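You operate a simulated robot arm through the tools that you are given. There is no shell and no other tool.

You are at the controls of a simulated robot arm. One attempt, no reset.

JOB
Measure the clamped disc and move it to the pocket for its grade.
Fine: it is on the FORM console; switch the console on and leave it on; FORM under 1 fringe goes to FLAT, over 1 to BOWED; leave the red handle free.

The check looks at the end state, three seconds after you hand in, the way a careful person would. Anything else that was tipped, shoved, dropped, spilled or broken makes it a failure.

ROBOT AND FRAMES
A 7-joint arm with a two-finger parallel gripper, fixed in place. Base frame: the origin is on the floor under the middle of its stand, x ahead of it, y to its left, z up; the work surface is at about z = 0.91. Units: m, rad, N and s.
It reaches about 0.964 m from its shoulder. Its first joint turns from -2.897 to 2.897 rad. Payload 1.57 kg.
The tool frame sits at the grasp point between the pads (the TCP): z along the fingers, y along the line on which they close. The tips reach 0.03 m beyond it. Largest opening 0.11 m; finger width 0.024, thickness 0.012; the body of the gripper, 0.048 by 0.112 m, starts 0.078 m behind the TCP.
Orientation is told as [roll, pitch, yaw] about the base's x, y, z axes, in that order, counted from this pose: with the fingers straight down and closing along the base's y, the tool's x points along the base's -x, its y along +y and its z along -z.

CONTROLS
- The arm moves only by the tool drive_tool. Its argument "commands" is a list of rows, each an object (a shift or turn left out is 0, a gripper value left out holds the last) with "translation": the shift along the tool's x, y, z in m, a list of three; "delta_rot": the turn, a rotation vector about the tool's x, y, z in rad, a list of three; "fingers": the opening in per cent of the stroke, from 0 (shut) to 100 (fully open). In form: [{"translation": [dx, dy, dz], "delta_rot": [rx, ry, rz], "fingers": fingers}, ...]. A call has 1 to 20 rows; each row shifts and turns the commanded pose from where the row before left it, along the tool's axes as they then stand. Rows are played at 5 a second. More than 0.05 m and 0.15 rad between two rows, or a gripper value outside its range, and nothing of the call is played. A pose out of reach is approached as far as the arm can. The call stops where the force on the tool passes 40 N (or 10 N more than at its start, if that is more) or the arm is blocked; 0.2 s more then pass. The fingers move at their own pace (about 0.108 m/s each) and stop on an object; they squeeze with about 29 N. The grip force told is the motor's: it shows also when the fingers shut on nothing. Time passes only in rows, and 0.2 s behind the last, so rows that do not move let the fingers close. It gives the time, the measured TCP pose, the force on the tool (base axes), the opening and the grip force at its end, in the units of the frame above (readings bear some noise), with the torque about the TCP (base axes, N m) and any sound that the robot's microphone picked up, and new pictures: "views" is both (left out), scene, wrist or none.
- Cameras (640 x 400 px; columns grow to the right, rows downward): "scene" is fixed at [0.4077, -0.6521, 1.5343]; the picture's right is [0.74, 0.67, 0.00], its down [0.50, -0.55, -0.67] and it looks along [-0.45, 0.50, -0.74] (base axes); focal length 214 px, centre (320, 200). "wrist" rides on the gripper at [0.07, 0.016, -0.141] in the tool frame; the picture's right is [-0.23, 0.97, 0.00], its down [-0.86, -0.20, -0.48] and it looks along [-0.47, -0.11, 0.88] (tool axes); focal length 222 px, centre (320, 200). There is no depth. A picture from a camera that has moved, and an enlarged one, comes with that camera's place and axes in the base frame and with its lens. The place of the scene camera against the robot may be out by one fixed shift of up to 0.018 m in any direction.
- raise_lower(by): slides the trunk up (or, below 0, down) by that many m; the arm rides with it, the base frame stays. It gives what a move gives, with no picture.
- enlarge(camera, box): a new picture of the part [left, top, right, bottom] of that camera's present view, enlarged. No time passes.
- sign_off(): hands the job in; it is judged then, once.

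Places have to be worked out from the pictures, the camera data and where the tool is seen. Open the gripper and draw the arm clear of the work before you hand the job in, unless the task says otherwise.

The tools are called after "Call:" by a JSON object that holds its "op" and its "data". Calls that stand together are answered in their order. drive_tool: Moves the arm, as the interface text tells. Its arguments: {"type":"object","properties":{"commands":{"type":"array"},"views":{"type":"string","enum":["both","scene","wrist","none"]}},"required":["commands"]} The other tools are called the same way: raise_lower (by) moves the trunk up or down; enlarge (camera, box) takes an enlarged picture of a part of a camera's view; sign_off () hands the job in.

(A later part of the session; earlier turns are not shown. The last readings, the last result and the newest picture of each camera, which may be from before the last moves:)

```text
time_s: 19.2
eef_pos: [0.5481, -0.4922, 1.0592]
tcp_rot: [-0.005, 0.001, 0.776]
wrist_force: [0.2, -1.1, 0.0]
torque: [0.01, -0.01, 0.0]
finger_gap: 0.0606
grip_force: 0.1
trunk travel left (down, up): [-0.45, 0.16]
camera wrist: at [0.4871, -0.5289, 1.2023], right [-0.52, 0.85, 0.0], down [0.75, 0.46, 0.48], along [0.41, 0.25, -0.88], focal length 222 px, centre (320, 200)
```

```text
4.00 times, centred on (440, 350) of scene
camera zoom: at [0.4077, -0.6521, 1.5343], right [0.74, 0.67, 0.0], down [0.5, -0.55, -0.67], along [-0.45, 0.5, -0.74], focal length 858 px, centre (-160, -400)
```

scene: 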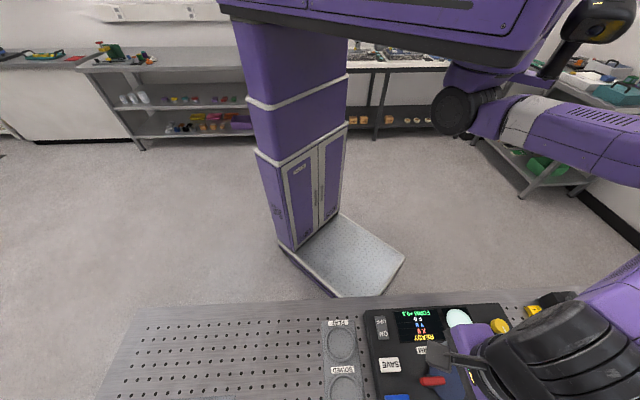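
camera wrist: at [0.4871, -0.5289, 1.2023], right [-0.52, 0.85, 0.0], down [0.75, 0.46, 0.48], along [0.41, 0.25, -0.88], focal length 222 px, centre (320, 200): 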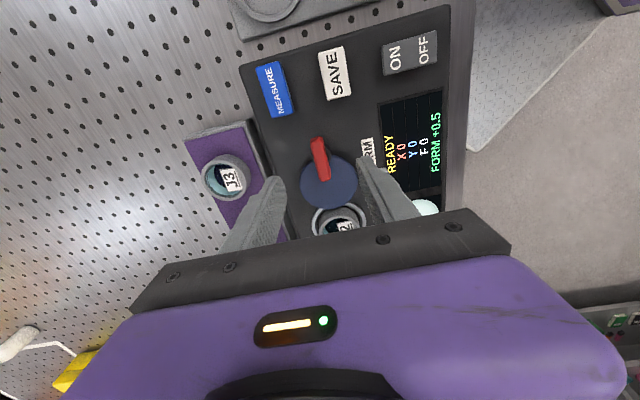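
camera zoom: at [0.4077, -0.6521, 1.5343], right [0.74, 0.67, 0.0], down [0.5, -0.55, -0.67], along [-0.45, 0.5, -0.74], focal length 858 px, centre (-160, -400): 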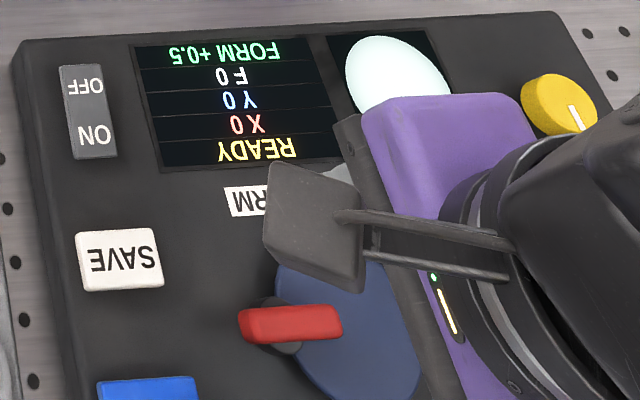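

The bar is centred over the dark hub, which is the pivot, at (0.550, −0.490), and my TCP is within 3 mm. I trim the offset and angle, then lower so the tips straddle the bar just above the blue cam, at tip z≈0.973.

Call:
{"op": "drive_tool", "data": {"commands": [{"translation": [-0.0028, 0.0005, 0.015], "delta_rot": [0, 0, 0.02]}, {"translation": [0, 0, 0.015]}, {"translation": [0, 0, 0.014]}, {"translation": [0, 0, 0.012]}], "views": "both"}}

Call:
{"op": "enlarge", "data": {"camera": "wrist", "box": [220, 80, 440, 220]}}

Call:
{"op": "enlarge", "data": {"camera": "scene", "box": [360, 300, 520, 400]}}

```text
time_s: 20.2
eef_pos: [0.5473, -0.4882, 1.0019]
tcp_rot: [-0.004, 0.001, 0.758]
wrist_force: [0.0, 0.7, 0.0]
torque: [0.0, 0.03, 0.0]
finger_gap: 0.0607
grip_force: 0.1
trunk travel left (down, up): [-0.45, 0.16]
camera wrist: at [0.4861, -0.5243, 1.1446], right [-0.5, 0.86, 0.0], down [0.76, 0.44, 0.48], along [0.42, 0.24, -0.88], focal length 222 px, centre (320, 200)
```

scene: 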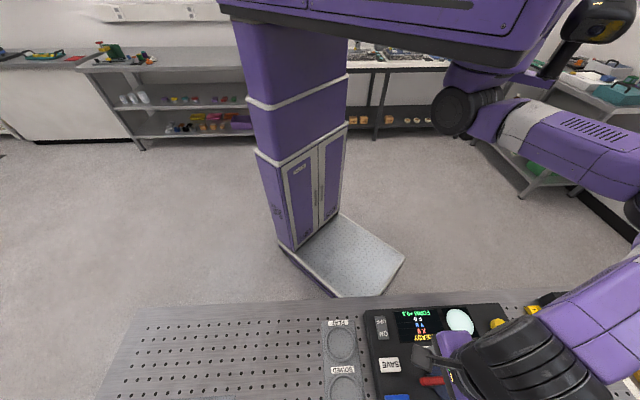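
wrist: 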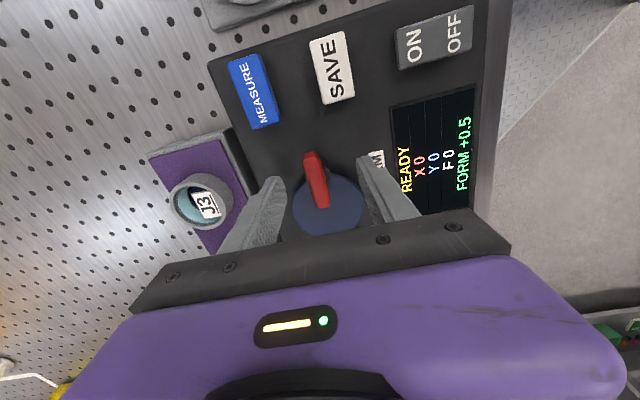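

```text
2.86 times, centred on (330, 150) of wrist
camera zoom: at [0.4861, -0.5243, 1.1446], right [-0.5, 0.86, 0.0], down [0.76, 0.44, 0.48], along [0.42, 0.24, -0.88], focal length 635 px, centre (291, 343)
```

zoom: 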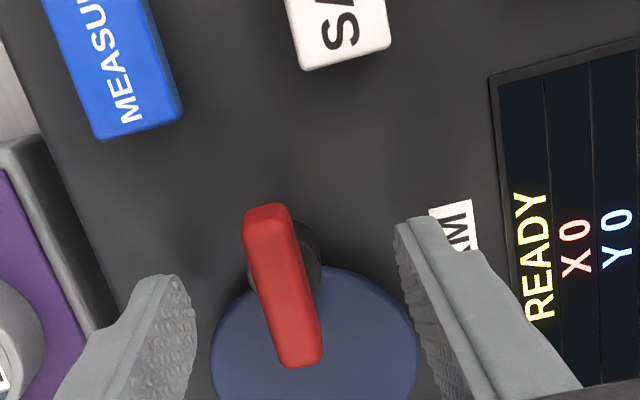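

```text
4.00 times, centred on (440, 350) of scene
camera zoom: at [0.4077, -0.6521, 1.5343], right [0.74, 0.67, 0.0], down [0.5, -0.55, -0.67], along [-0.45, 0.5, -0.74], focal length 858 px, centre (-160, -400)
```

zoom: 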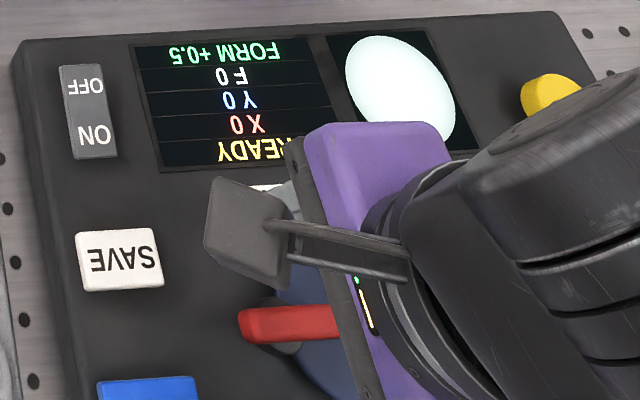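

I triangulate the bar at centre (0.550, −0.490) with its top at 0.978. I shift 3 mm sideways, go down 4 mm more and close on it.

Call:
{"op": "drive_tool", "data": {"commands": [{"translation": [-0.0007, -0.0032, 0.002]}, {"translation": [0, 0, 0.002]}, {"fingers": 5}, {}, {}, {}], "views": "both"}}

Call:
{"op": "enlarge", "data": {"camera": "wrist", "box": [220, 80, 440, 220]}}

```text
time_s: 21.6
eef_pos: [0.5497, -0.4893, 1.0001]
tcp_rot: [0.0, 0.001, 0.754]
wrist_force: [-11.6, 15.8, 1.3]
torque: [0.55, 0.26, -0.08]
finger_gap: 0.021
grip_force: 34.5
trunk travel left (down, up): [-0.45, 0.16]
camera wrist: at [0.4882, -0.5253, 1.142], right [-0.5, 0.87, 0.0], down [0.76, 0.44, 0.48], along [0.41, 0.24, -0.88], focal length 222 px, centre (320, 200)
```

scene: 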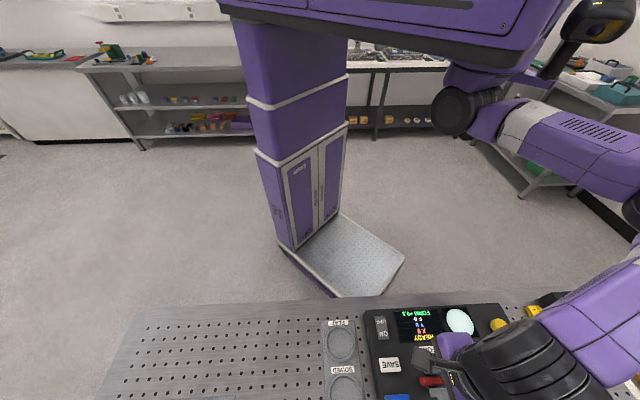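
wrist: 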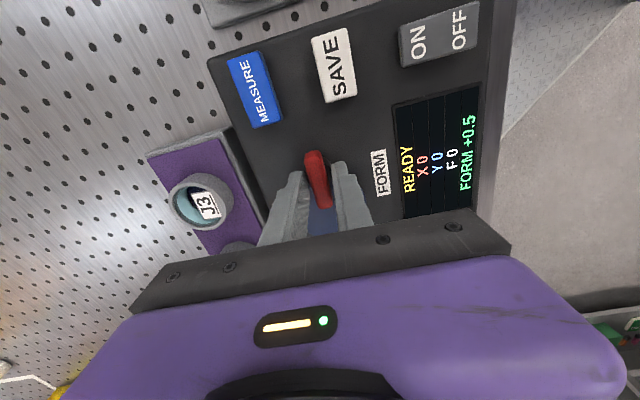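

```text
2.86 times, centred on (330, 150) of wrist
camera zoom: at [0.4882, -0.5253, 1.142], right [-0.5, 0.87, 0.0], down [0.76, 0.44, 0.48], along [0.41, 0.24, -0.88], focal length 635 px, centre (291, 343)
```

zoom: 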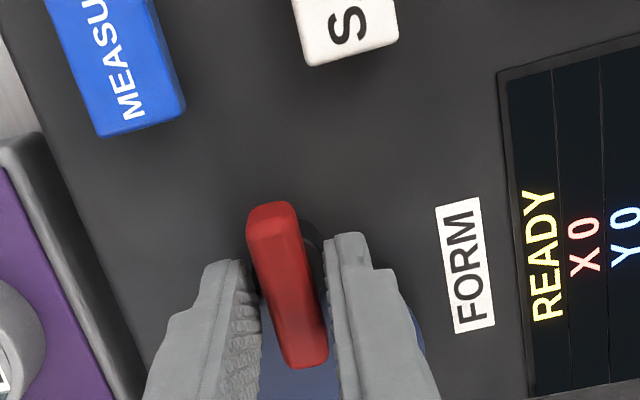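

The gap of 0.021 with a sideways force means the tips closed on the round hub below the bar. I open, raise 4 mm, shift 2 mm toward the force and close again on the bar itself.

Call:
{"op": "drive_tool", "data": {"commands": [{"fingers": 35}, {}, {"translation": [0, 0.0015, -0.0045]}, {"fingers": 5}, {}, {}], "views": "wrist"}}

Call:
{"op": "enlarge", "data": {"camera": "wrist", "box": [220, 80, 440, 220]}}

```text
time_s: 23.0
eef_pos: [0.5494, -0.4901, 1.0057]
tcp_rot: [-0.004, 0.002, 0.755]
wrist_force: [2.8, -2.9, 2.1]
torque: [0.32, -0.03, 0.04]
finger_gap: 0.0128
grip_force: 29.5
trunk travel left (down, up): [-0.45, 0.16]
camera wrist: at [0.4874, -0.5253, 1.1475], right [-0.5, 0.86, 0.0], down [0.76, 0.44, 0.48], along [0.42, 0.24, -0.88], focal length 222 px, centre (320, 200)
```

wrist: 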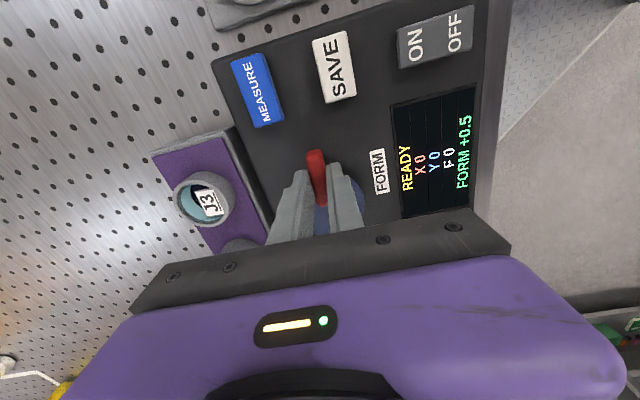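

```text
2.86 times, centred on (330, 150) of wrist
camera zoom: at [0.4874, -0.5253, 1.1475], right [-0.5, 0.86, 0.0], down [0.76, 0.44, 0.48], along [0.42, 0.24, -0.88], focal length 635 px, centre (291, 343)
```

zoom: 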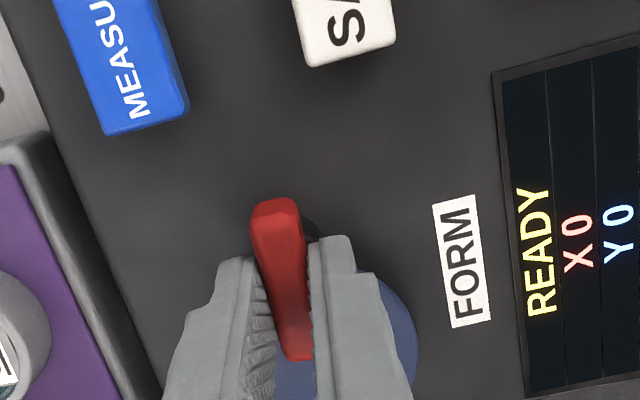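

The gap is 0.0128 with little sideways load, so the bar is held. I start turning it counter-clockwise from above, swinging the cam away from J2 toward the FORM label and clear of the purple tray, in small steps.

Call:
{"op": "drive_tool", "data": {"commands": [{"delta_rot": [0, 0, -0.06]}, {"delta_rot": [0, 0, -0.06]}, {"delta_rot": [0, 0, -0.06]}, {"delta_rot": [0, 0, -0.06]}, {"delta_rot": [0, 0, -0.06]}], "views": "both"}}

Call:
{"op": "enlarge", "data": {"camera": "wrist", "box": [220, 80, 440, 220]}}

```text
time_s: 24.2
eef_pos: [0.5505, -0.4885, 1.0049]
tcp_rot: [-0.002, 0.0, 1.055]
wrist_force: [-4.5, 8.9, 2.0]
torque: [0.66, 0.02, -1.27]
finger_gap: 0.0193
grip_force: 33.3
trunk travel left (down, up): [-0.45, 0.16]
camera wrist: at [0.5018, -0.5415, 1.1474], right [-0.74, 0.68, 0.0], down [0.59, 0.65, 0.48], along [0.32, 0.35, -0.88], focal length 222 px, centre (320, 200)
```

scene: 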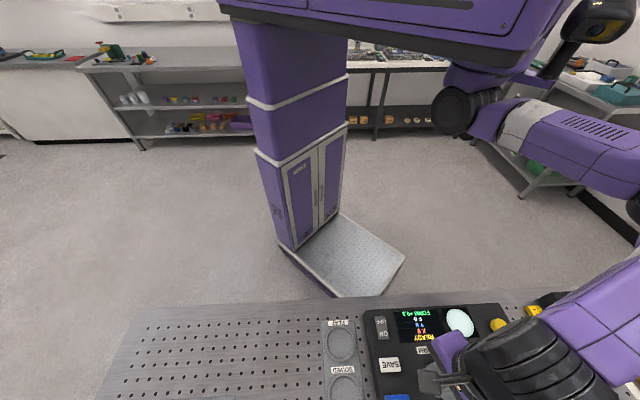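
wrist: 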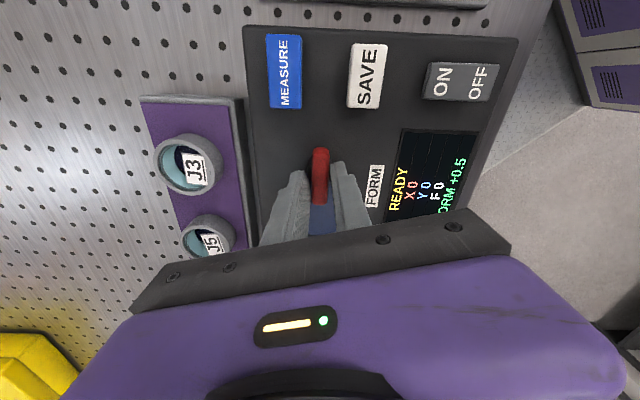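

```text
2.86 times, centred on (330, 150) of wrist
camera zoom: at [0.5018, -0.5415, 1.1474], right [-0.74, 0.68, 0.0], down [0.59, 0.65, 0.48], along [0.32, 0.35, -0.88], focal length 635 px, centre (291, 343)
```

zoom: 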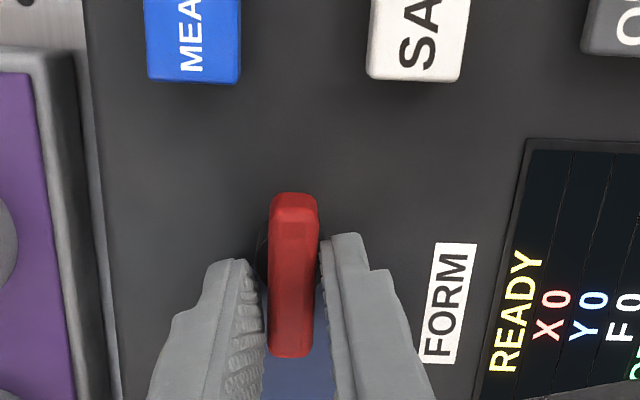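

The bar barely followed: the gap opened to 0.019 with −1.27 N·m against the turn, so this direction seems blocked. I turn back to relieve it, then try a small clockwise turn and compare.

Call:
{"op": "drive_tool", "data": {"commands": [{"delta_rot": [0, 0, 0.075]}, {"delta_rot": [0, 0, 0.075]}, {"delta_rot": [0, 0, 0.075]}, {"delta_rot": [0, 0, 0.075]}, {}], "views": "wrist"}}

Call:
{"op": "enlarge", "data": {"camera": "wrist", "box": [220, 80, 440, 220]}}

```text
time_s: 25.4
eef_pos: [0.5487, -0.4914, 1.0055]
tcp_rot: [-0.003, 0.003, 0.754]
wrist_force: [-14.6, 7.5, -2.4]
torque: [-0.37, 1.11, -0.02]
finger_gap: 0.013
grip_force: 30.2
trunk travel left (down, up): [-0.45, 0.16]
camera wrist: at [0.4872, -0.5258, 1.1475], right [-0.5, 0.87, 0.0], down [0.76, 0.44, 0.48], along [0.41, 0.24, -0.88], focal length 222 px, centre (320, 200)
```

wrist: 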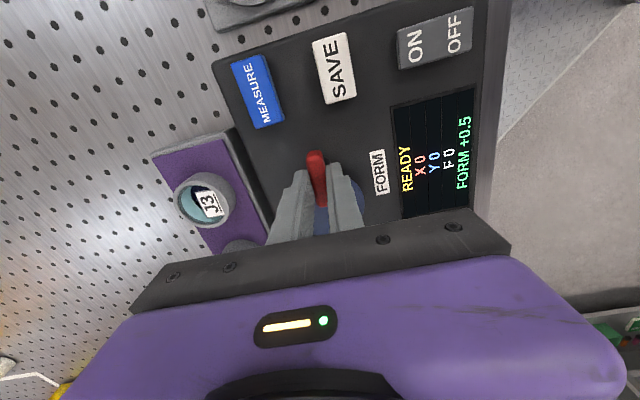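

```text
2.86 times, centred on (330, 150) of wrist
camera zoom: at [0.4872, -0.5258, 1.1475], right [-0.5, 0.87, 0.0], down [0.76, 0.44, 0.48], along [0.41, 0.24, -0.88], focal length 635 px, centre (291, 343)
```

zoom: 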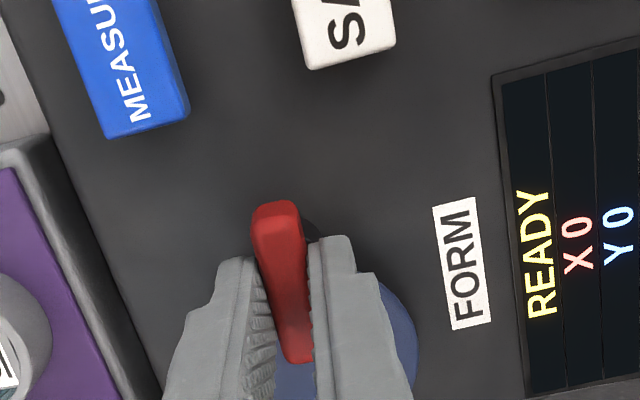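

The bar is squarely held again with a gap of 0.013. Now I try clockwise by 0.18 rad and watch the torque and gap.

Call:
{"op": "drive_tool", "data": {"commands": [{"translation": [0, 0.001, 0]}, {"delta_rot": [0, 0, 0.06]}, {"delta_rot": [0, 0, 0.06]}, {"delta_rot": [0, 0, 0.06]}], "views": "wrist"}}

Call:
{"op": "enlarge", "data": {"camera": "wrist", "box": [220, 80, 440, 220]}}

```text
time_s: 26.4
eef_pos: [0.5496, -0.4902, 1.0043]
tcp_rot: [-0.004, 0.002, 0.576]
wrist_force: [-12.6, -2.5, -10.8]
torque: [-0.29, 0.95, -0.03]
finger_gap: 0.0129
grip_force: 29.4
trunk travel left (down, up): [-0.45, 0.16]
camera wrist: at [0.4817, -0.5142, 1.1474], right [-0.34, 0.94, 0.0], down [0.83, 0.3, 0.48], along [0.45, 0.16, -0.88], focal length 222 px, centre (320, 200)
```

wrist: 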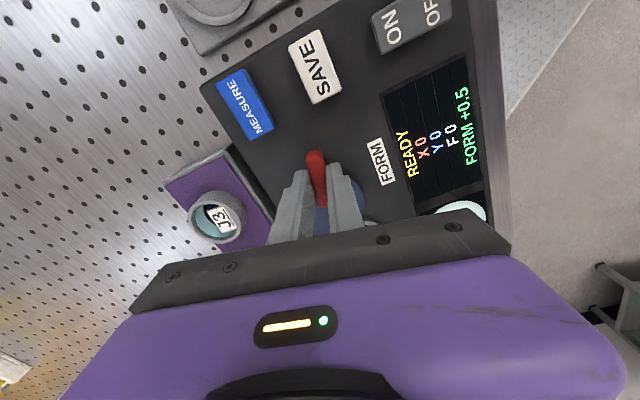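

```text
2.86 times, centred on (330, 150) of wrist
camera zoom: at [0.4817, -0.5142, 1.1474], right [-0.34, 0.94, 0.0], down [0.83, 0.3, 0.48], along [0.45, 0.16, -0.88], focal length 635 px, centre (291, 343)
```

zoom: 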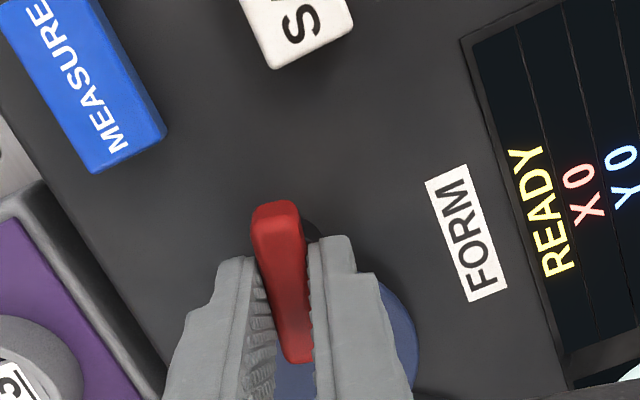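

The bar turns freely clockwise with no torque, so this is the release direction. I continue 0.4 rad more and check what the cam does.

Call:
{"op": "drive_tool", "data": {"commands": [{"translation": [0.0006, 0, 0.0004], "delta_rot": [0, 0, 0.08]}, {"delta_rot": [0, 0, 0.08]}, {"delta_rot": [0, 0, 0.08]}, {"delta_rot": [0, 0, 0.08]}, {"delta_rot": [0, 0, 0.08]}], "views": "both"}}

Call:
{"op": "enlarge", "data": {"camera": "wrist", "box": [180, 80, 440, 240]}}

Call:
{"op": "enlarge", "data": {"camera": "scene", "box": [360, 300, 520, 400]}}

```text
time_s: 27.6
eef_pos: [0.5488, -0.49, 1.0064]
tcp_rot: [-0.005, -0.001, 0.175]
wrist_force: [1.8, -11.4, -0.6]
torque: [0.03, 0.65, 0.04]
finger_gap: 0.0131
grip_force: 29.6
trunk travel left (down, up): [-0.45, 0.16]
camera wrist: at [0.4774, -0.4863, 1.1471], right [0.05, 1.0, -0.01], down [0.88, -0.04, 0.48], along [0.48, -0.03, -0.88], focal length 222 px, centre (320, 200)
```

scene: 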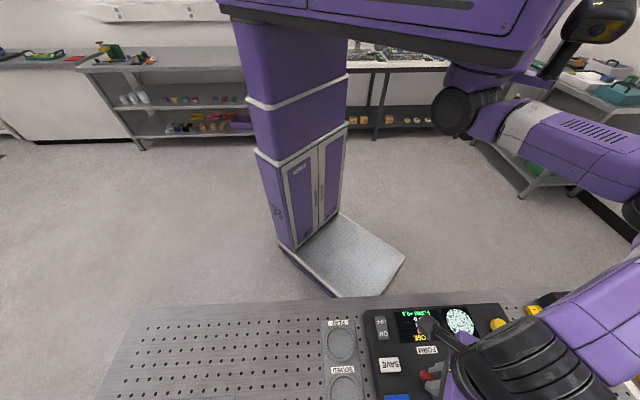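
wrist: 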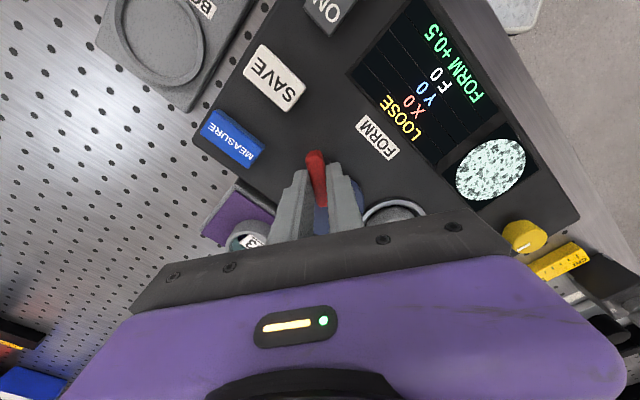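

```text
2.46 times, centred on (310, 160) of wrist
camera zoom: at [0.4774, -0.4863, 1.1471], right [0.05, 1.0, -0.01], down [0.88, -0.04, 0.48], along [0.48, -0.03, -0.88], focal length 547 px, centre (345, 298)
```

zoom: 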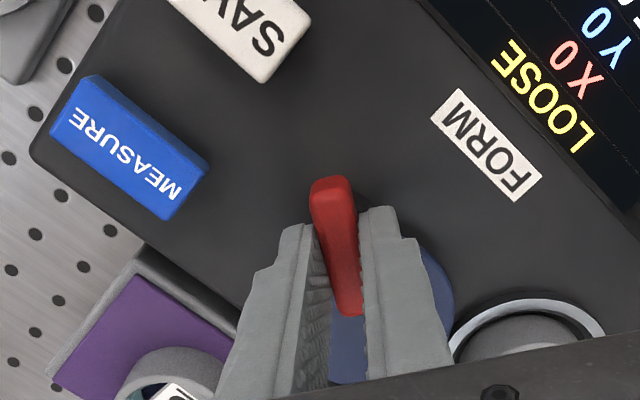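

```text
4.00 times, centred on (440, 350) of scene
camera zoom: at [0.4077, -0.6521, 1.5343], right [0.74, 0.67, 0.0], down [0.5, -0.55, -0.67], along [-0.45, 0.5, -0.74], focal length 858 px, centre (-160, -400)
```

zoom: 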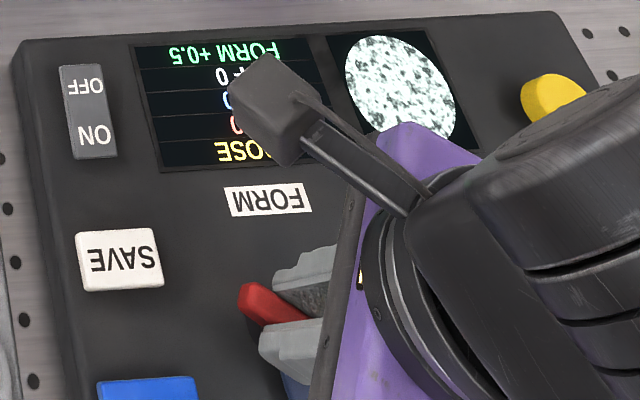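

The display now says LOOSE with a speckled picture, so the clamped reading of +0.5 was the valid one. I keep turning to take the cam well clear, watching for an end stop.

Call:
{"op": "drive_tool", "data": {"commands": [{"translation": [0, -0.0005, 0], "delta_rot": [0, 0, 0.08]}, {"delta_rot": [0, 0, 0.08]}, {"delta_rot": [0, 0, 0.08]}, {"delta_rot": [0, 0, 0.08]}, {"delta_rot": [0, 0, 0.08]}, {"delta_rot": [0, 0, 0.08]}], "views": "both"}}

Call:
{"op": "enlarge", "data": {"camera": "wrist", "box": [180, 80, 440, 240]}}

Call:
{"op": "enlarge", "data": {"camera": "scene", "box": [360, 300, 520, 400]}}

```text
time_s: 29.0
eef_pos: [0.5495, -0.4906, 1.0055]
tcp_rot: [-0.004, -0.004, -0.304]
wrist_force: [4.3, -17.9, 12.4]
torque: [-0.05, 0.26, 0.03]
finger_gap: 0.0128
grip_force: 29.7
trunk travel left (down, up): [-0.45, 0.16]
camera wrist: at [0.4874, -0.4546, 1.1471], right [0.51, 0.86, 0.0], down [0.75, -0.45, 0.48], along [0.41, -0.25, -0.88], focal length 222 px, centre (320, 200)
```

scene: 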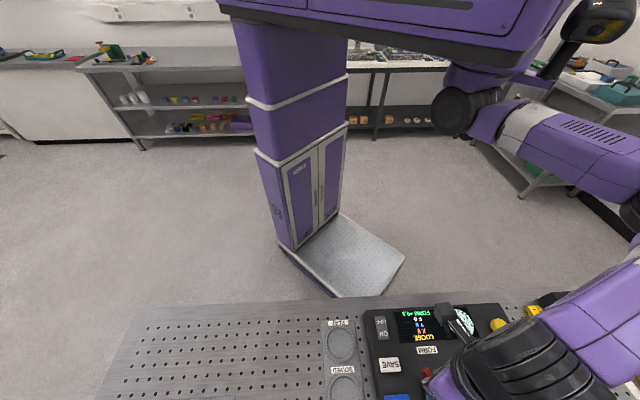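
wrist: 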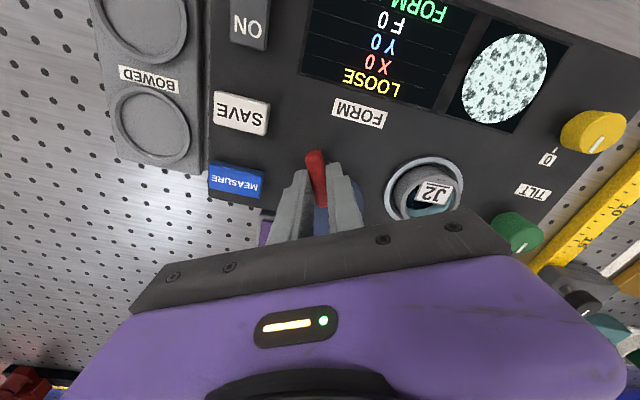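

```text
2.46 times, centred on (310, 160) of wrist
camera zoom: at [0.4874, -0.4546, 1.1471], right [0.51, 0.86, 0.0], down [0.75, -0.45, 0.48], along [0.41, -0.25, -0.88], focal length 547 px, centre (345, 298)
```

zoom: 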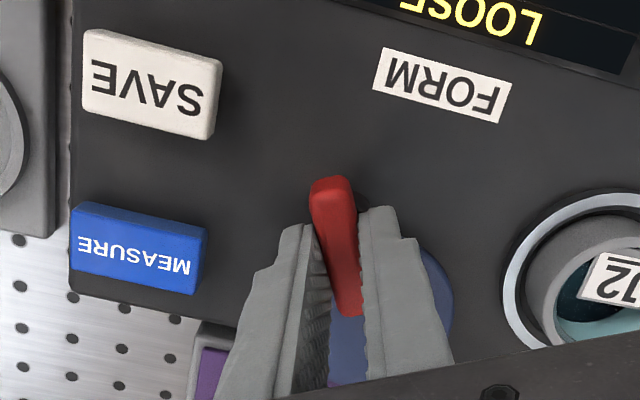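

```text
4.00 times, centred on (440, 350) of scene
camera zoom: at [0.4077, -0.6521, 1.5343], right [0.74, 0.67, 0.0], down [0.5, -0.55, -0.67], along [-0.45, 0.5, -0.74], focal length 858 px, centre (-160, -400)
```

zoom: 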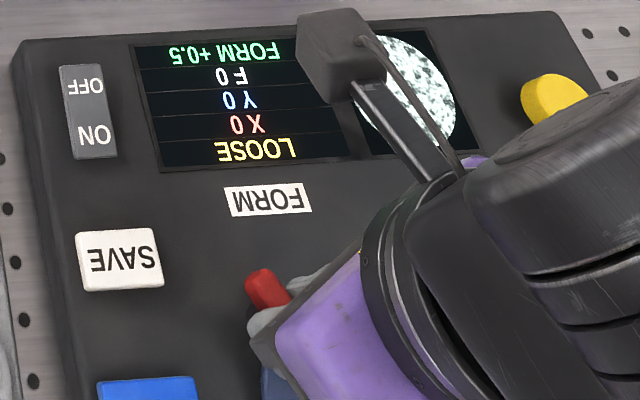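

I've turned about 60° with negligible torque. I ease 1 mm to relieve the side load and continue to about 85°.

Call:
{"op": "drive_tool", "data": {"commands": [{"translation": [0, -0.001, -0.0005], "delta_rot": [0, 0, 0.07]}, {"delta_rot": [0, 0, 0.07]}, {"delta_rot": [0, 0, 0.07]}, {"delta_rot": [0, 0, 0.07]}, {"delta_rot": [0, 0, 0.07]}, {"delta_rot": [0, 0, 0.07]}], "views": "both"}}

Call:
{"op": "enlarge", "data": {"camera": "wrist", "box": [180, 80, 440, 240]}}

Call:
{"op": "enlarge", "data": {"camera": "scene", "box": [360, 300, 520, 400]}}

```text
time_s: 30.4
eef_pos: [0.5497, -0.4929, 1.0043]
tcp_rot: [-0.002, -0.005, -0.726]
wrist_force: [3.4, -12.4, 15.4]
torque: [-0.65, -0.67, 0.01]
finger_gap: 0.0127
grip_force: 30.3
trunk travel left (down, up): [-0.45, 0.16]
camera wrist: at [0.5074, -0.4331, 1.147], right [0.82, 0.58, 0.0], down [0.51, -0.71, 0.48], along [0.28, -0.39, -0.88], focal length 222 px, centre (320, 200)
```

scene: 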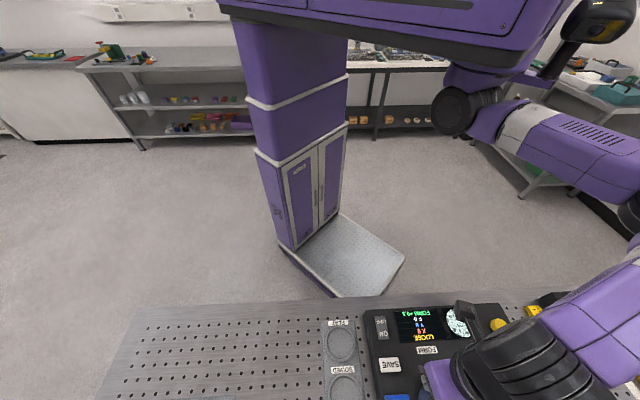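
wrist: 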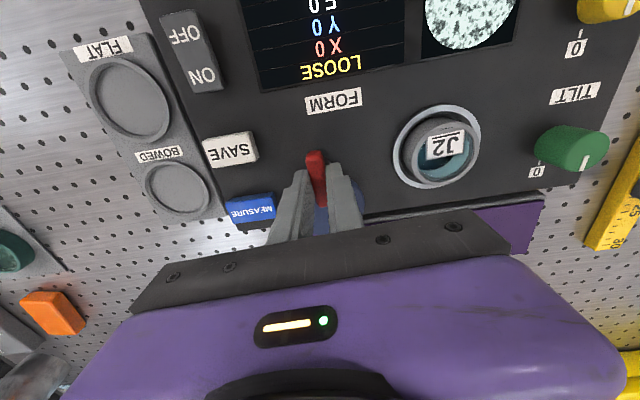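

```text
2.46 times, centred on (310, 160) of wrist
camera zoom: at [0.5074, -0.4331, 1.147], right [0.82, 0.58, 0.0], down [0.51, -0.71, 0.48], along [0.28, -0.39, -0.88], focal length 547 px, centre (345, 298)
```

zoom: 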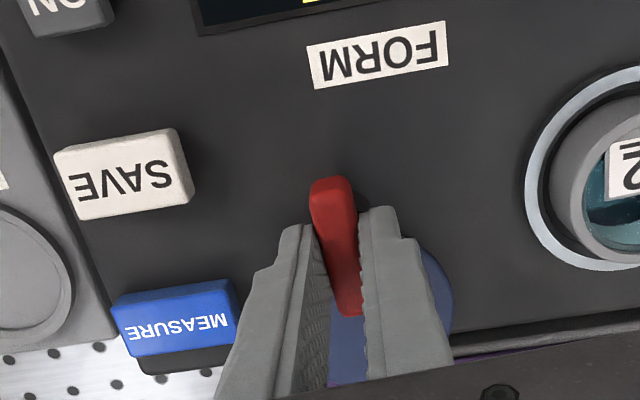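

```text
4.00 times, centred on (440, 350) of scene
camera zoom: at [0.4077, -0.6521, 1.5343], right [0.74, 0.67, 0.0], down [0.5, -0.55, -0.67], along [-0.45, 0.5, -0.74], focal length 858 px, centre (-160, -400)
```

zoom: 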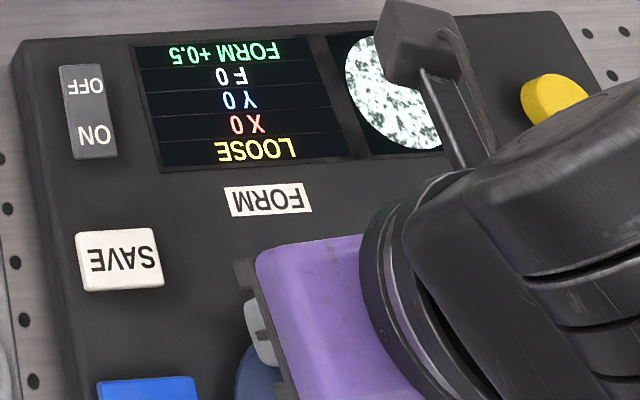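

It has turned 85° freely, and the cam is well away from J2. I open the fingers a little and rise straight off the handle.

Call:
{"op": "drive_tool", "data": {"commands": [{"fingers": 35}, {}, {"translation": [0, 0, -0.02]}, {"translation": [0, 0, -0.04]}, {"translation": [0, 0, -0.04]}], "views": "both"}}

Call:
{"op": "enlarge", "data": {"camera": "wrist", "box": [240, 80, 480, 230]}}

Call:
{"op": "enlarge", "data": {"camera": "scene", "box": [360, 300, 520, 400]}}

```text
time_s: 31.6
eef_pos: [0.5464, -0.4894, 1.1057]
tcp_rot: [-0.001, 0.0, -0.724]
wrist_force: [0.5, -0.2, -0.4]
torque: [0.0, 0.02, 0.0]
finger_gap: 0.0388
grip_force: 0.1
trunk travel left (down, up): [-0.45, 0.16]
camera wrist: at [0.5055, -0.4312, 1.2479], right [0.82, 0.58, 0.0], down [0.51, -0.71, 0.48], along [0.28, -0.39, -0.88], focal length 222 px, centre (320, 200)
```

scene: 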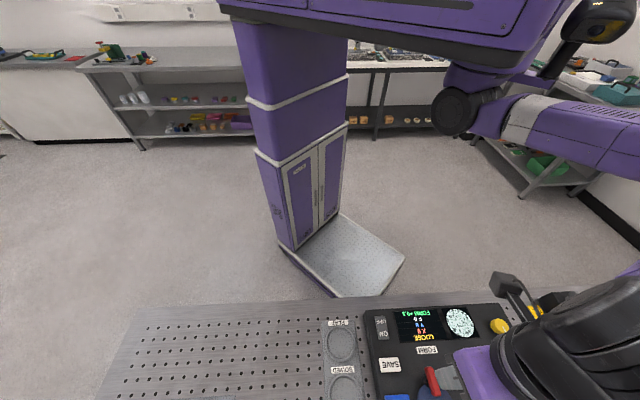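
wrist: 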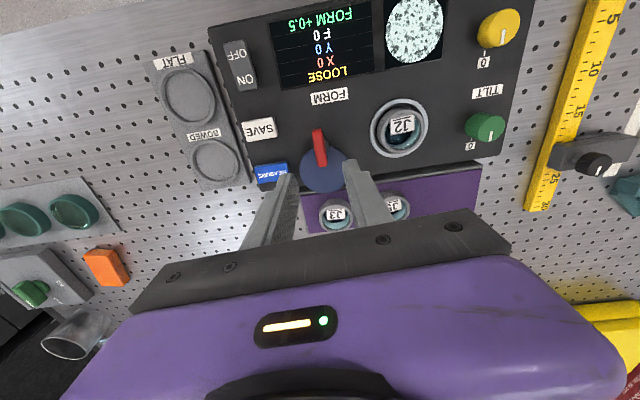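

```text
2.67 times, centred on (360, 155) of wrist
camera zoom: at [0.5055, -0.4312, 1.2479], right [0.82, 0.58, 0.0], down [0.51, -0.71, 0.48], along [0.28, -0.39, -0.88], focal length 592 px, centre (213, 320)
```

zoom: 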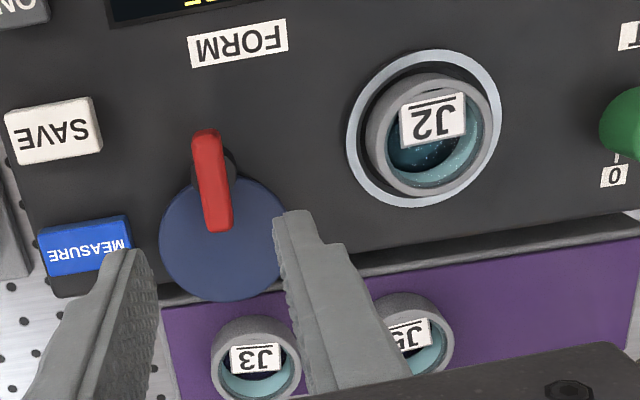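

```text
4.00 times, centred on (440, 350) of scene
camera zoom: at [0.4077, -0.6521, 1.5343], right [0.74, 0.67, 0.0], down [0.5, -0.55, -0.67], along [-0.45, 0.5, -0.74], focal length 858 px, centre (-160, -400)
```

zoom: 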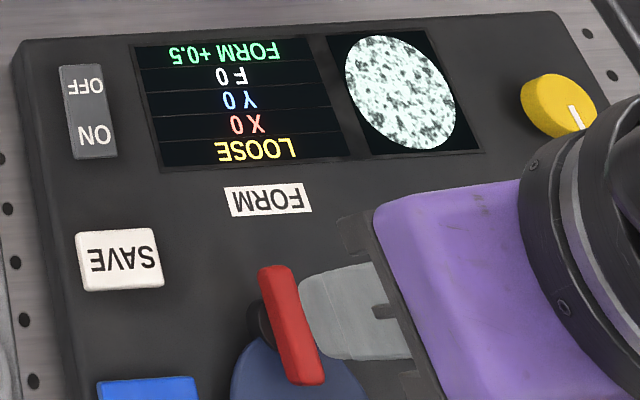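

The cam is clear, J2 sits loose in its nest, and FORM +0.5 remains shown. I enlarge J2 and the pockets to locate the mount and the FLAT pocket precisely.

Call:
{"op": "enlarge", "data": {"camera": "wrist", "box": [360, 90, 440, 165]}}

Call:
{"op": "enlarge", "data": {"camera": "wrist", "box": [145, 40, 255, 195]}}

Call:
{"op": "enlarge", "data": {"camera": "wrist", "box": [280, 120, 440, 235]}}

```text
5.33 times, centred on (400, 128) of wrist
camera zoom: at [0.5055, -0.4312, 1.2479], right [0.82, 0.58, 0.0], down [0.51, -0.71, 0.48], along [0.28, -0.39, -0.88], focal length 1185 px, centre (-107, 587)
```

zoom: 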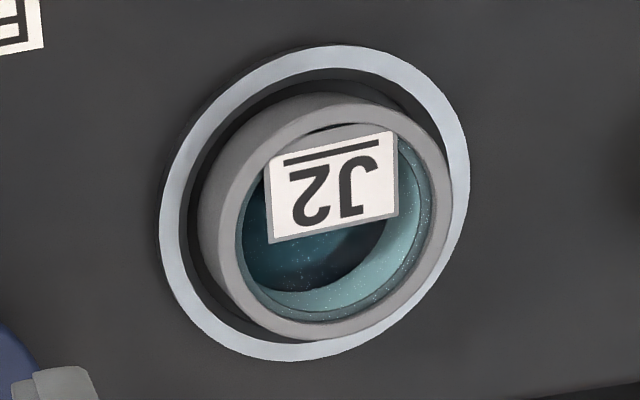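

```text
2.58 times, centred on (200, 118) of wrist
camera zoom: at [0.5055, -0.4312, 1.2479], right [0.82, 0.58, 0.0], down [0.51, -0.71, 0.48], along [0.28, -0.39, -0.88], focal length 573 px, centre (630, 413)
```

zoom: 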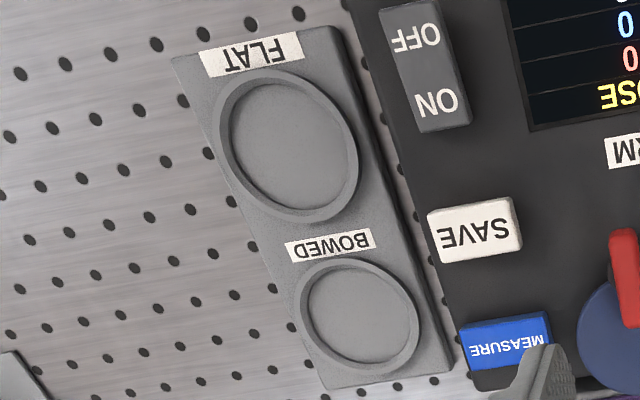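

```text
3.48 times, centred on (360, 178) of wrist
camera zoom: at [0.5055, -0.4312, 1.2479], right [0.82, 0.58, 0.0], down [0.51, -0.71, 0.48], along [0.28, -0.39, -0.88], focal length 773 px, centre (181, 278)
```

zoom: 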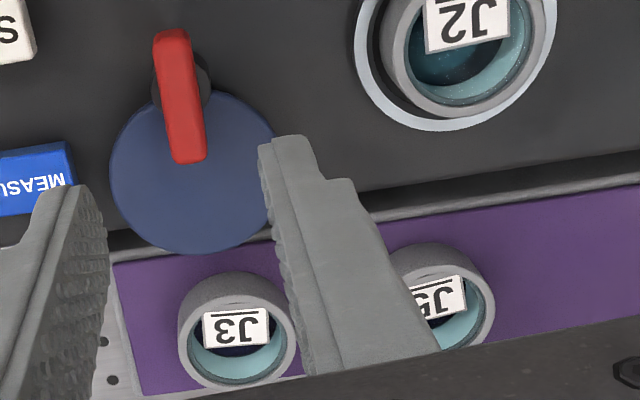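

I place J2's centre at (0.6214, −0.419), diameter about 0.056, top about 0.968. The FLAT pocket is near (0.374, −0.551). I open the fingers to about 0.082, line up the yaw and move over J2.

Call:
{"op": "drive_tool", "data": {"commands": [{"delta_rot": [0, 0, 0.07], "fingers": 76}, {"translation": [-0.0008, 0.0343, 0]}, {"translation": [-0.0008, 0.0343, 0]}, {"translation": [-0.0008, 0.0343, 0]}, {"translation": [0, 0, 0.04]}], "views": "both"}}

Call:
{"op": "enlarge", "data": {"camera": "wrist", "box": [220, 90, 440, 235]}}

Call:
{"op": "enlarge", "data": {"camera": "scene", "box": [380, 300, 540, 400]}}

```text
time_s: 32.8
eef_pos: [0.6232, -0.4142, 1.0666]
tcp_rot: [-0.003, -0.004, -0.795]
wrist_force: [-0.3, -0.3, 0.3]
torque: [-0.02, -0.02, 0.0]
finger_gap: 0.0836
grip_force: 0.0
trunk travel left (down, up): [-0.45, 0.16]
camera wrist: at [0.5866, -0.3535, 1.2085], right [0.85, 0.52, 0.0], down [0.46, -0.75, 0.48], along [0.25, -0.41, -0.88], focal length 222 px, centre (320, 200)
```

scene: 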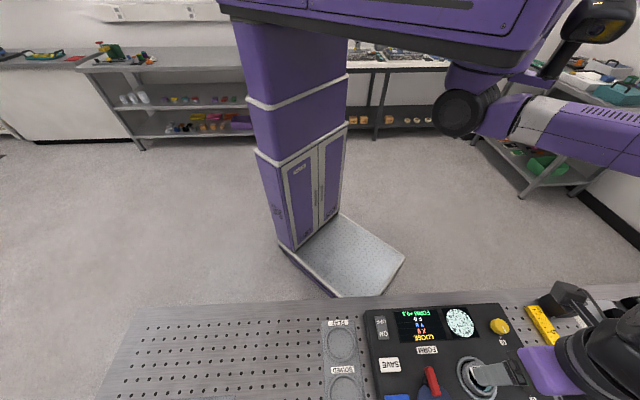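
wrist: 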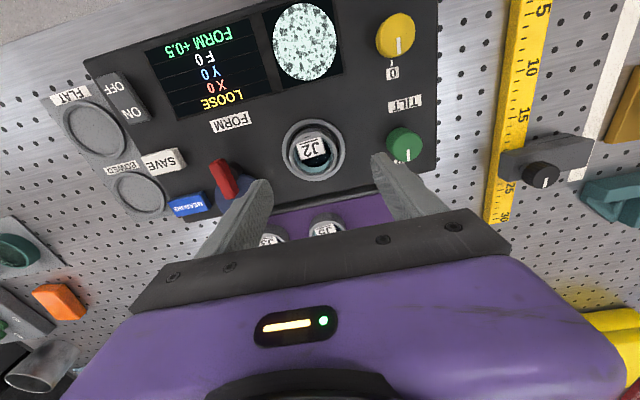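

```text
2.76 times, centred on (330, 162) of wrist
camera zoom: at [0.5866, -0.3535, 1.2085], right [0.85, 0.52, 0.0], down [0.46, -0.75, 0.48], along [0.25, -0.41, -0.88], focal length 613 px, centre (292, 303)
```

zoom: 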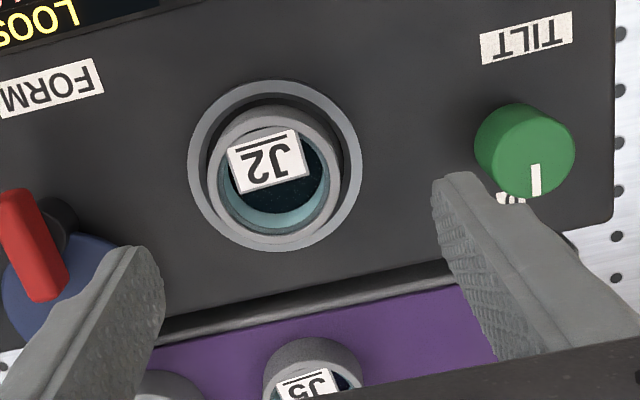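

```text
4.00 times, centred on (460, 350) of scene
camera zoom: at [0.4077, -0.6521, 1.5343], right [0.74, 0.67, 0.0], down [0.5, -0.55, -0.67], along [-0.45, 0.5, -0.74], focal length 858 px, centre (-240, -400)
```

zoom: 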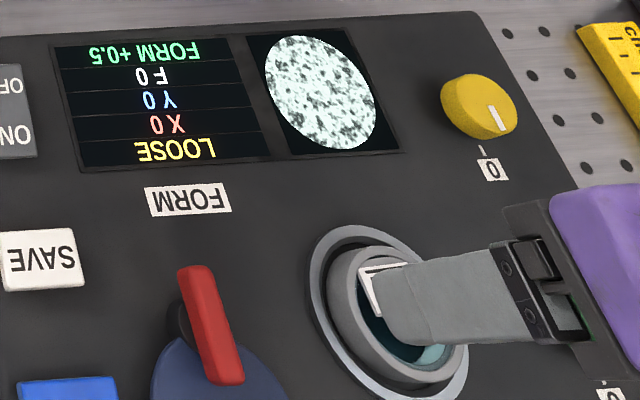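

By triangulation the mount's top is at (0.619, −0.420, 0.974) and the nest rim at z≈0.960. The green knob is 2 cm clear of the finger. I shift 7 mm sideways and lower so the tips stop at about 0.966, just above the nest rim.

Call:
{"op": "drive_tool", "data": {"commands": [{"translation": [-0.0009, -0.0071, 0]}, {"translation": [0, 0, 0.025]}, {"translation": [0, 0, 0.025]}, {"translation": [0, 0, 0.015]}, {"translation": [0, 0, 0.006]}], "views": "both"}}

Call:
{"op": "enlarge", "data": {"camera": "wrist", "box": [200, 90, 440, 235]}}

Call:
{"op": "enlarge", "data": {"camera": "scene", "box": [380, 300, 540, 400]}}

```text
time_s: 34.0
eef_pos: [0.619, -0.4253, 0.9947]
tcp_rot: [0.0, -0.003, -0.794]
wrist_force: [-0.1, 0.1, -0.5]
torque: [0.0, -0.01, 0.0]
finger_gap: 0.0837
grip_force: 0.0
trunk travel left (down, up): [-0.45, 0.16]
camera wrist: at [0.5817, -0.3638, 1.1367], right [0.85, 0.52, 0.0], down [0.46, -0.75, 0.48], along [0.25, -0.41, -0.88], focal length 222 px, centre (320, 200)
```

scene: 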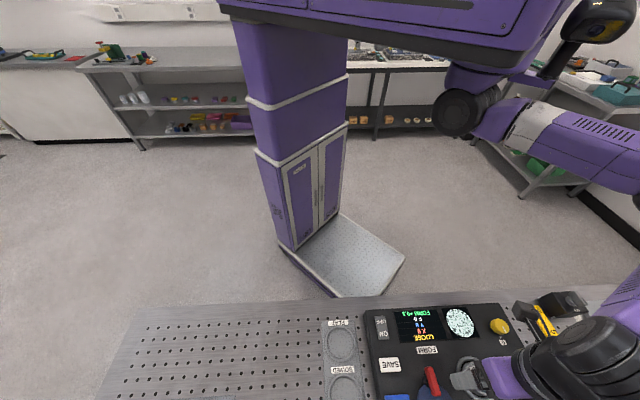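
wrist: 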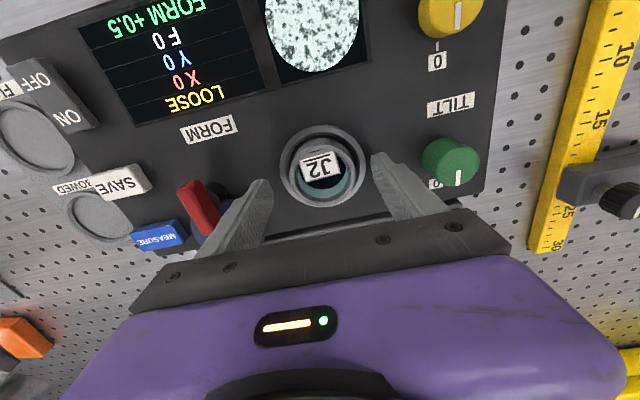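

```text
2.67 times, centred on (320, 162) of wrist
camera zoom: at [0.5817, -0.3638, 1.1367], right [0.85, 0.52, 0.0], down [0.46, -0.75, 0.48], along [0.25, -0.41, -0.88], focal length 592 px, centre (320, 300)
```

zoom: 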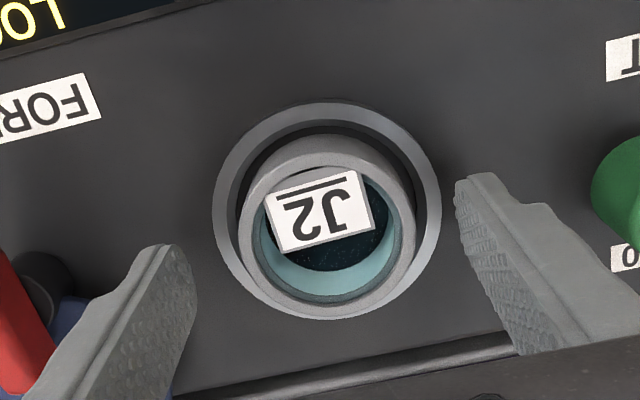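

```text
4.00 times, centred on (460, 350) of scene
camera zoom: at [0.4077, -0.6521, 1.5343], right [0.74, 0.67, 0.0], down [0.5, -0.55, -0.67], along [-0.45, 0.5, -0.74], focal length 858 px, centre (-240, -400)
```

zoom: 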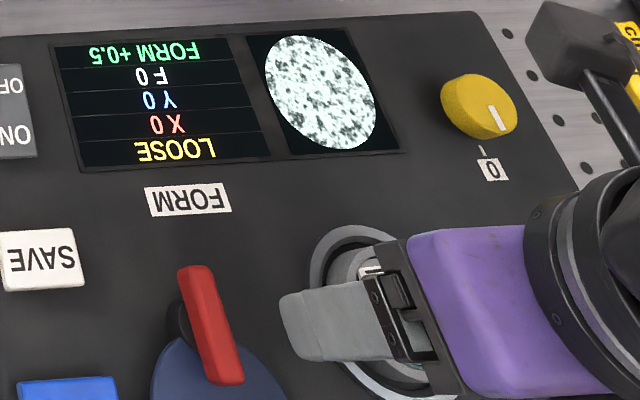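

The J2 centre re-measures at (0.6185, −0.4198), so the TCP is about 5 mm off. I correct that and close on the mount.

Call:
{"op": "drive_tool", "data": {"commands": [{"translation": [0.0043, 0.0035, 0]}, {}, {"fingers": 45}, {"fingers": 30}, {}, {}, {}], "views": "both"}}

Call:
{"op": "enlarge", "data": {"camera": "wrist", "box": [200, 90, 440, 235]}}

```text
time_s: 35.6
eef_pos: [0.6185, -0.4193, 0.9948]
tcp_rot: [-0.002, -0.003, -0.793]
wrist_force: [0.0, -0.6, 1.5]
torque: [0.03, -0.02, -0.04]
finger_gap: 0.0507
grip_force: 29.1
trunk travel left (down, up): [-0.45, 0.16]
camera wrist: at [0.5814, -0.3584, 1.1364], right [0.85, 0.52, 0.0], down [0.46, -0.75, 0.48], along [0.25, -0.41, -0.88], focal length 222 px, centre (320, 200)
```

scene: 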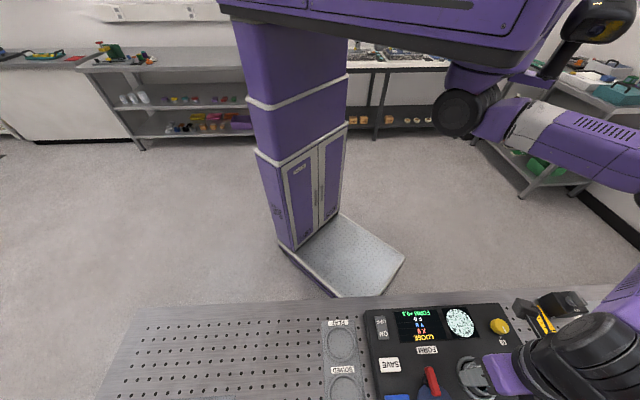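
wrist: 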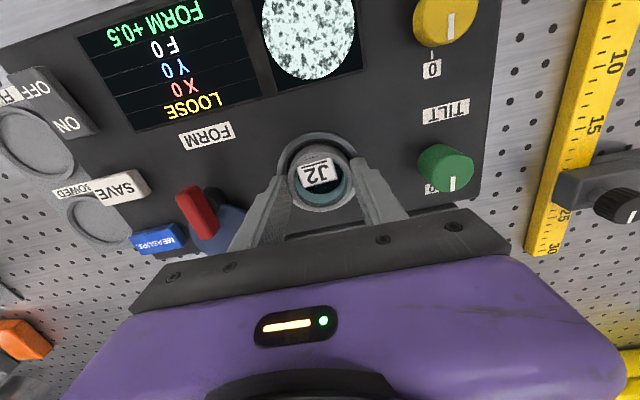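

```text
2.67 times, centred on (320, 162) of wrist
camera zoom: at [0.5814, -0.3584, 1.1364], right [0.85, 0.52, 0.0], down [0.46, -0.75, 0.48], along [0.25, -0.41, -0.88], focal length 592 px, centre (320, 300)
```

zoom: 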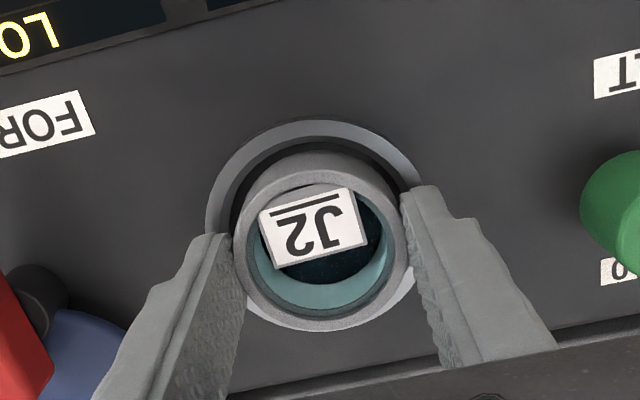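

J2's mount is held: gap 0.0507, grip 29 N, no side load. I lift slowly out of the nest.

Call:
{"op": "drive_tool", "data": {"commands": [{"translation": [0, 0, -0.01], "fingers": 25}, {"translation": [0, 0, -0.015]}, {"translation": [0, 0, -0.025]}, {"translation": [0, 0, -0.035]}, {"translation": [0, 0, -0.035]}], "views": "both"}}

Call:
{"op": "enlarge", "data": {"camera": "wrist", "box": [200, 90, 440, 235]}}

Call:
{"op": "enlarge", "data": {"camera": "scene", "box": [380, 280, 580, 400]}}

```text
time_s: 36.8
eef_pos: [0.6205, -0.4191, 1.1152]
tcp_rot: [-0.001, -0.002, -0.795]
wrist_force: [0.6, 0.5, -1.0]
torque: [0.0, 0.02, 0.0]
finger_gap: 0.0505
grip_force: 28.8
trunk travel left (down, up): [-0.45, 0.16]
camera wrist: at [0.5829, -0.3573, 1.2562], right [0.85, 0.52, 0.0], down [0.46, -0.75, 0.48], along [0.25, -0.41, -0.88], focal length 222 px, centre (320, 200)
```

scene: 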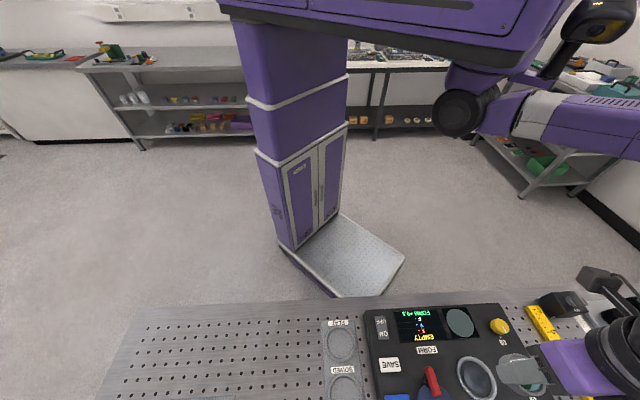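
wrist: 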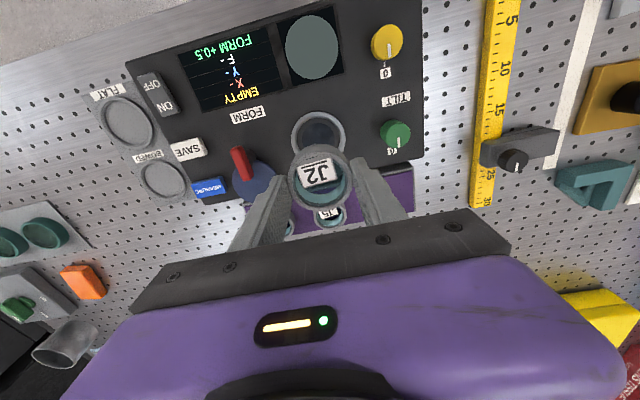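

```text
2.67 times, centred on (320, 162) of wrist
camera zoom: at [0.5829, -0.3573, 1.2562], right [0.85, 0.52, 0.0], down [0.46, -0.75, 0.48], along [0.25, -0.41, -0.88], focal length 592 px, centre (320, 300)
```

zoom: 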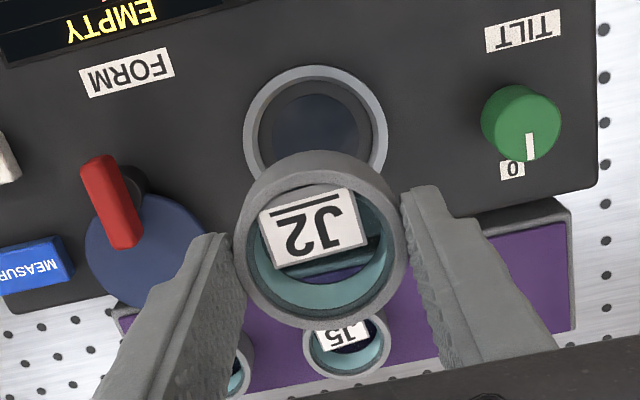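

```text
3.20 times, centred on (480, 340) of scene
camera zoom: at [0.4077, -0.6521, 1.5343], right [0.74, 0.67, 0.0], down [0.5, -0.55, -0.67], along [-0.45, 0.5, -0.74], focal length 686 px, centre (-192, -248)
```

zoom: 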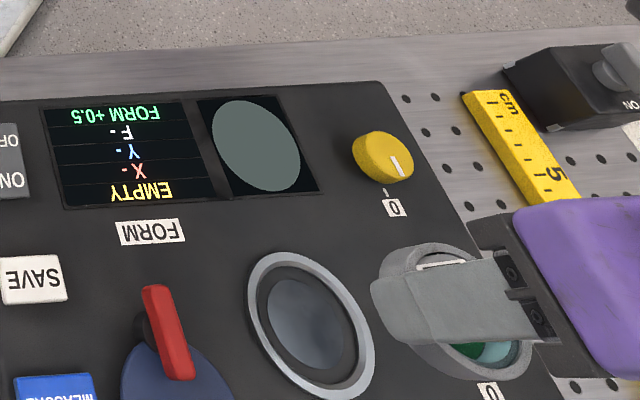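

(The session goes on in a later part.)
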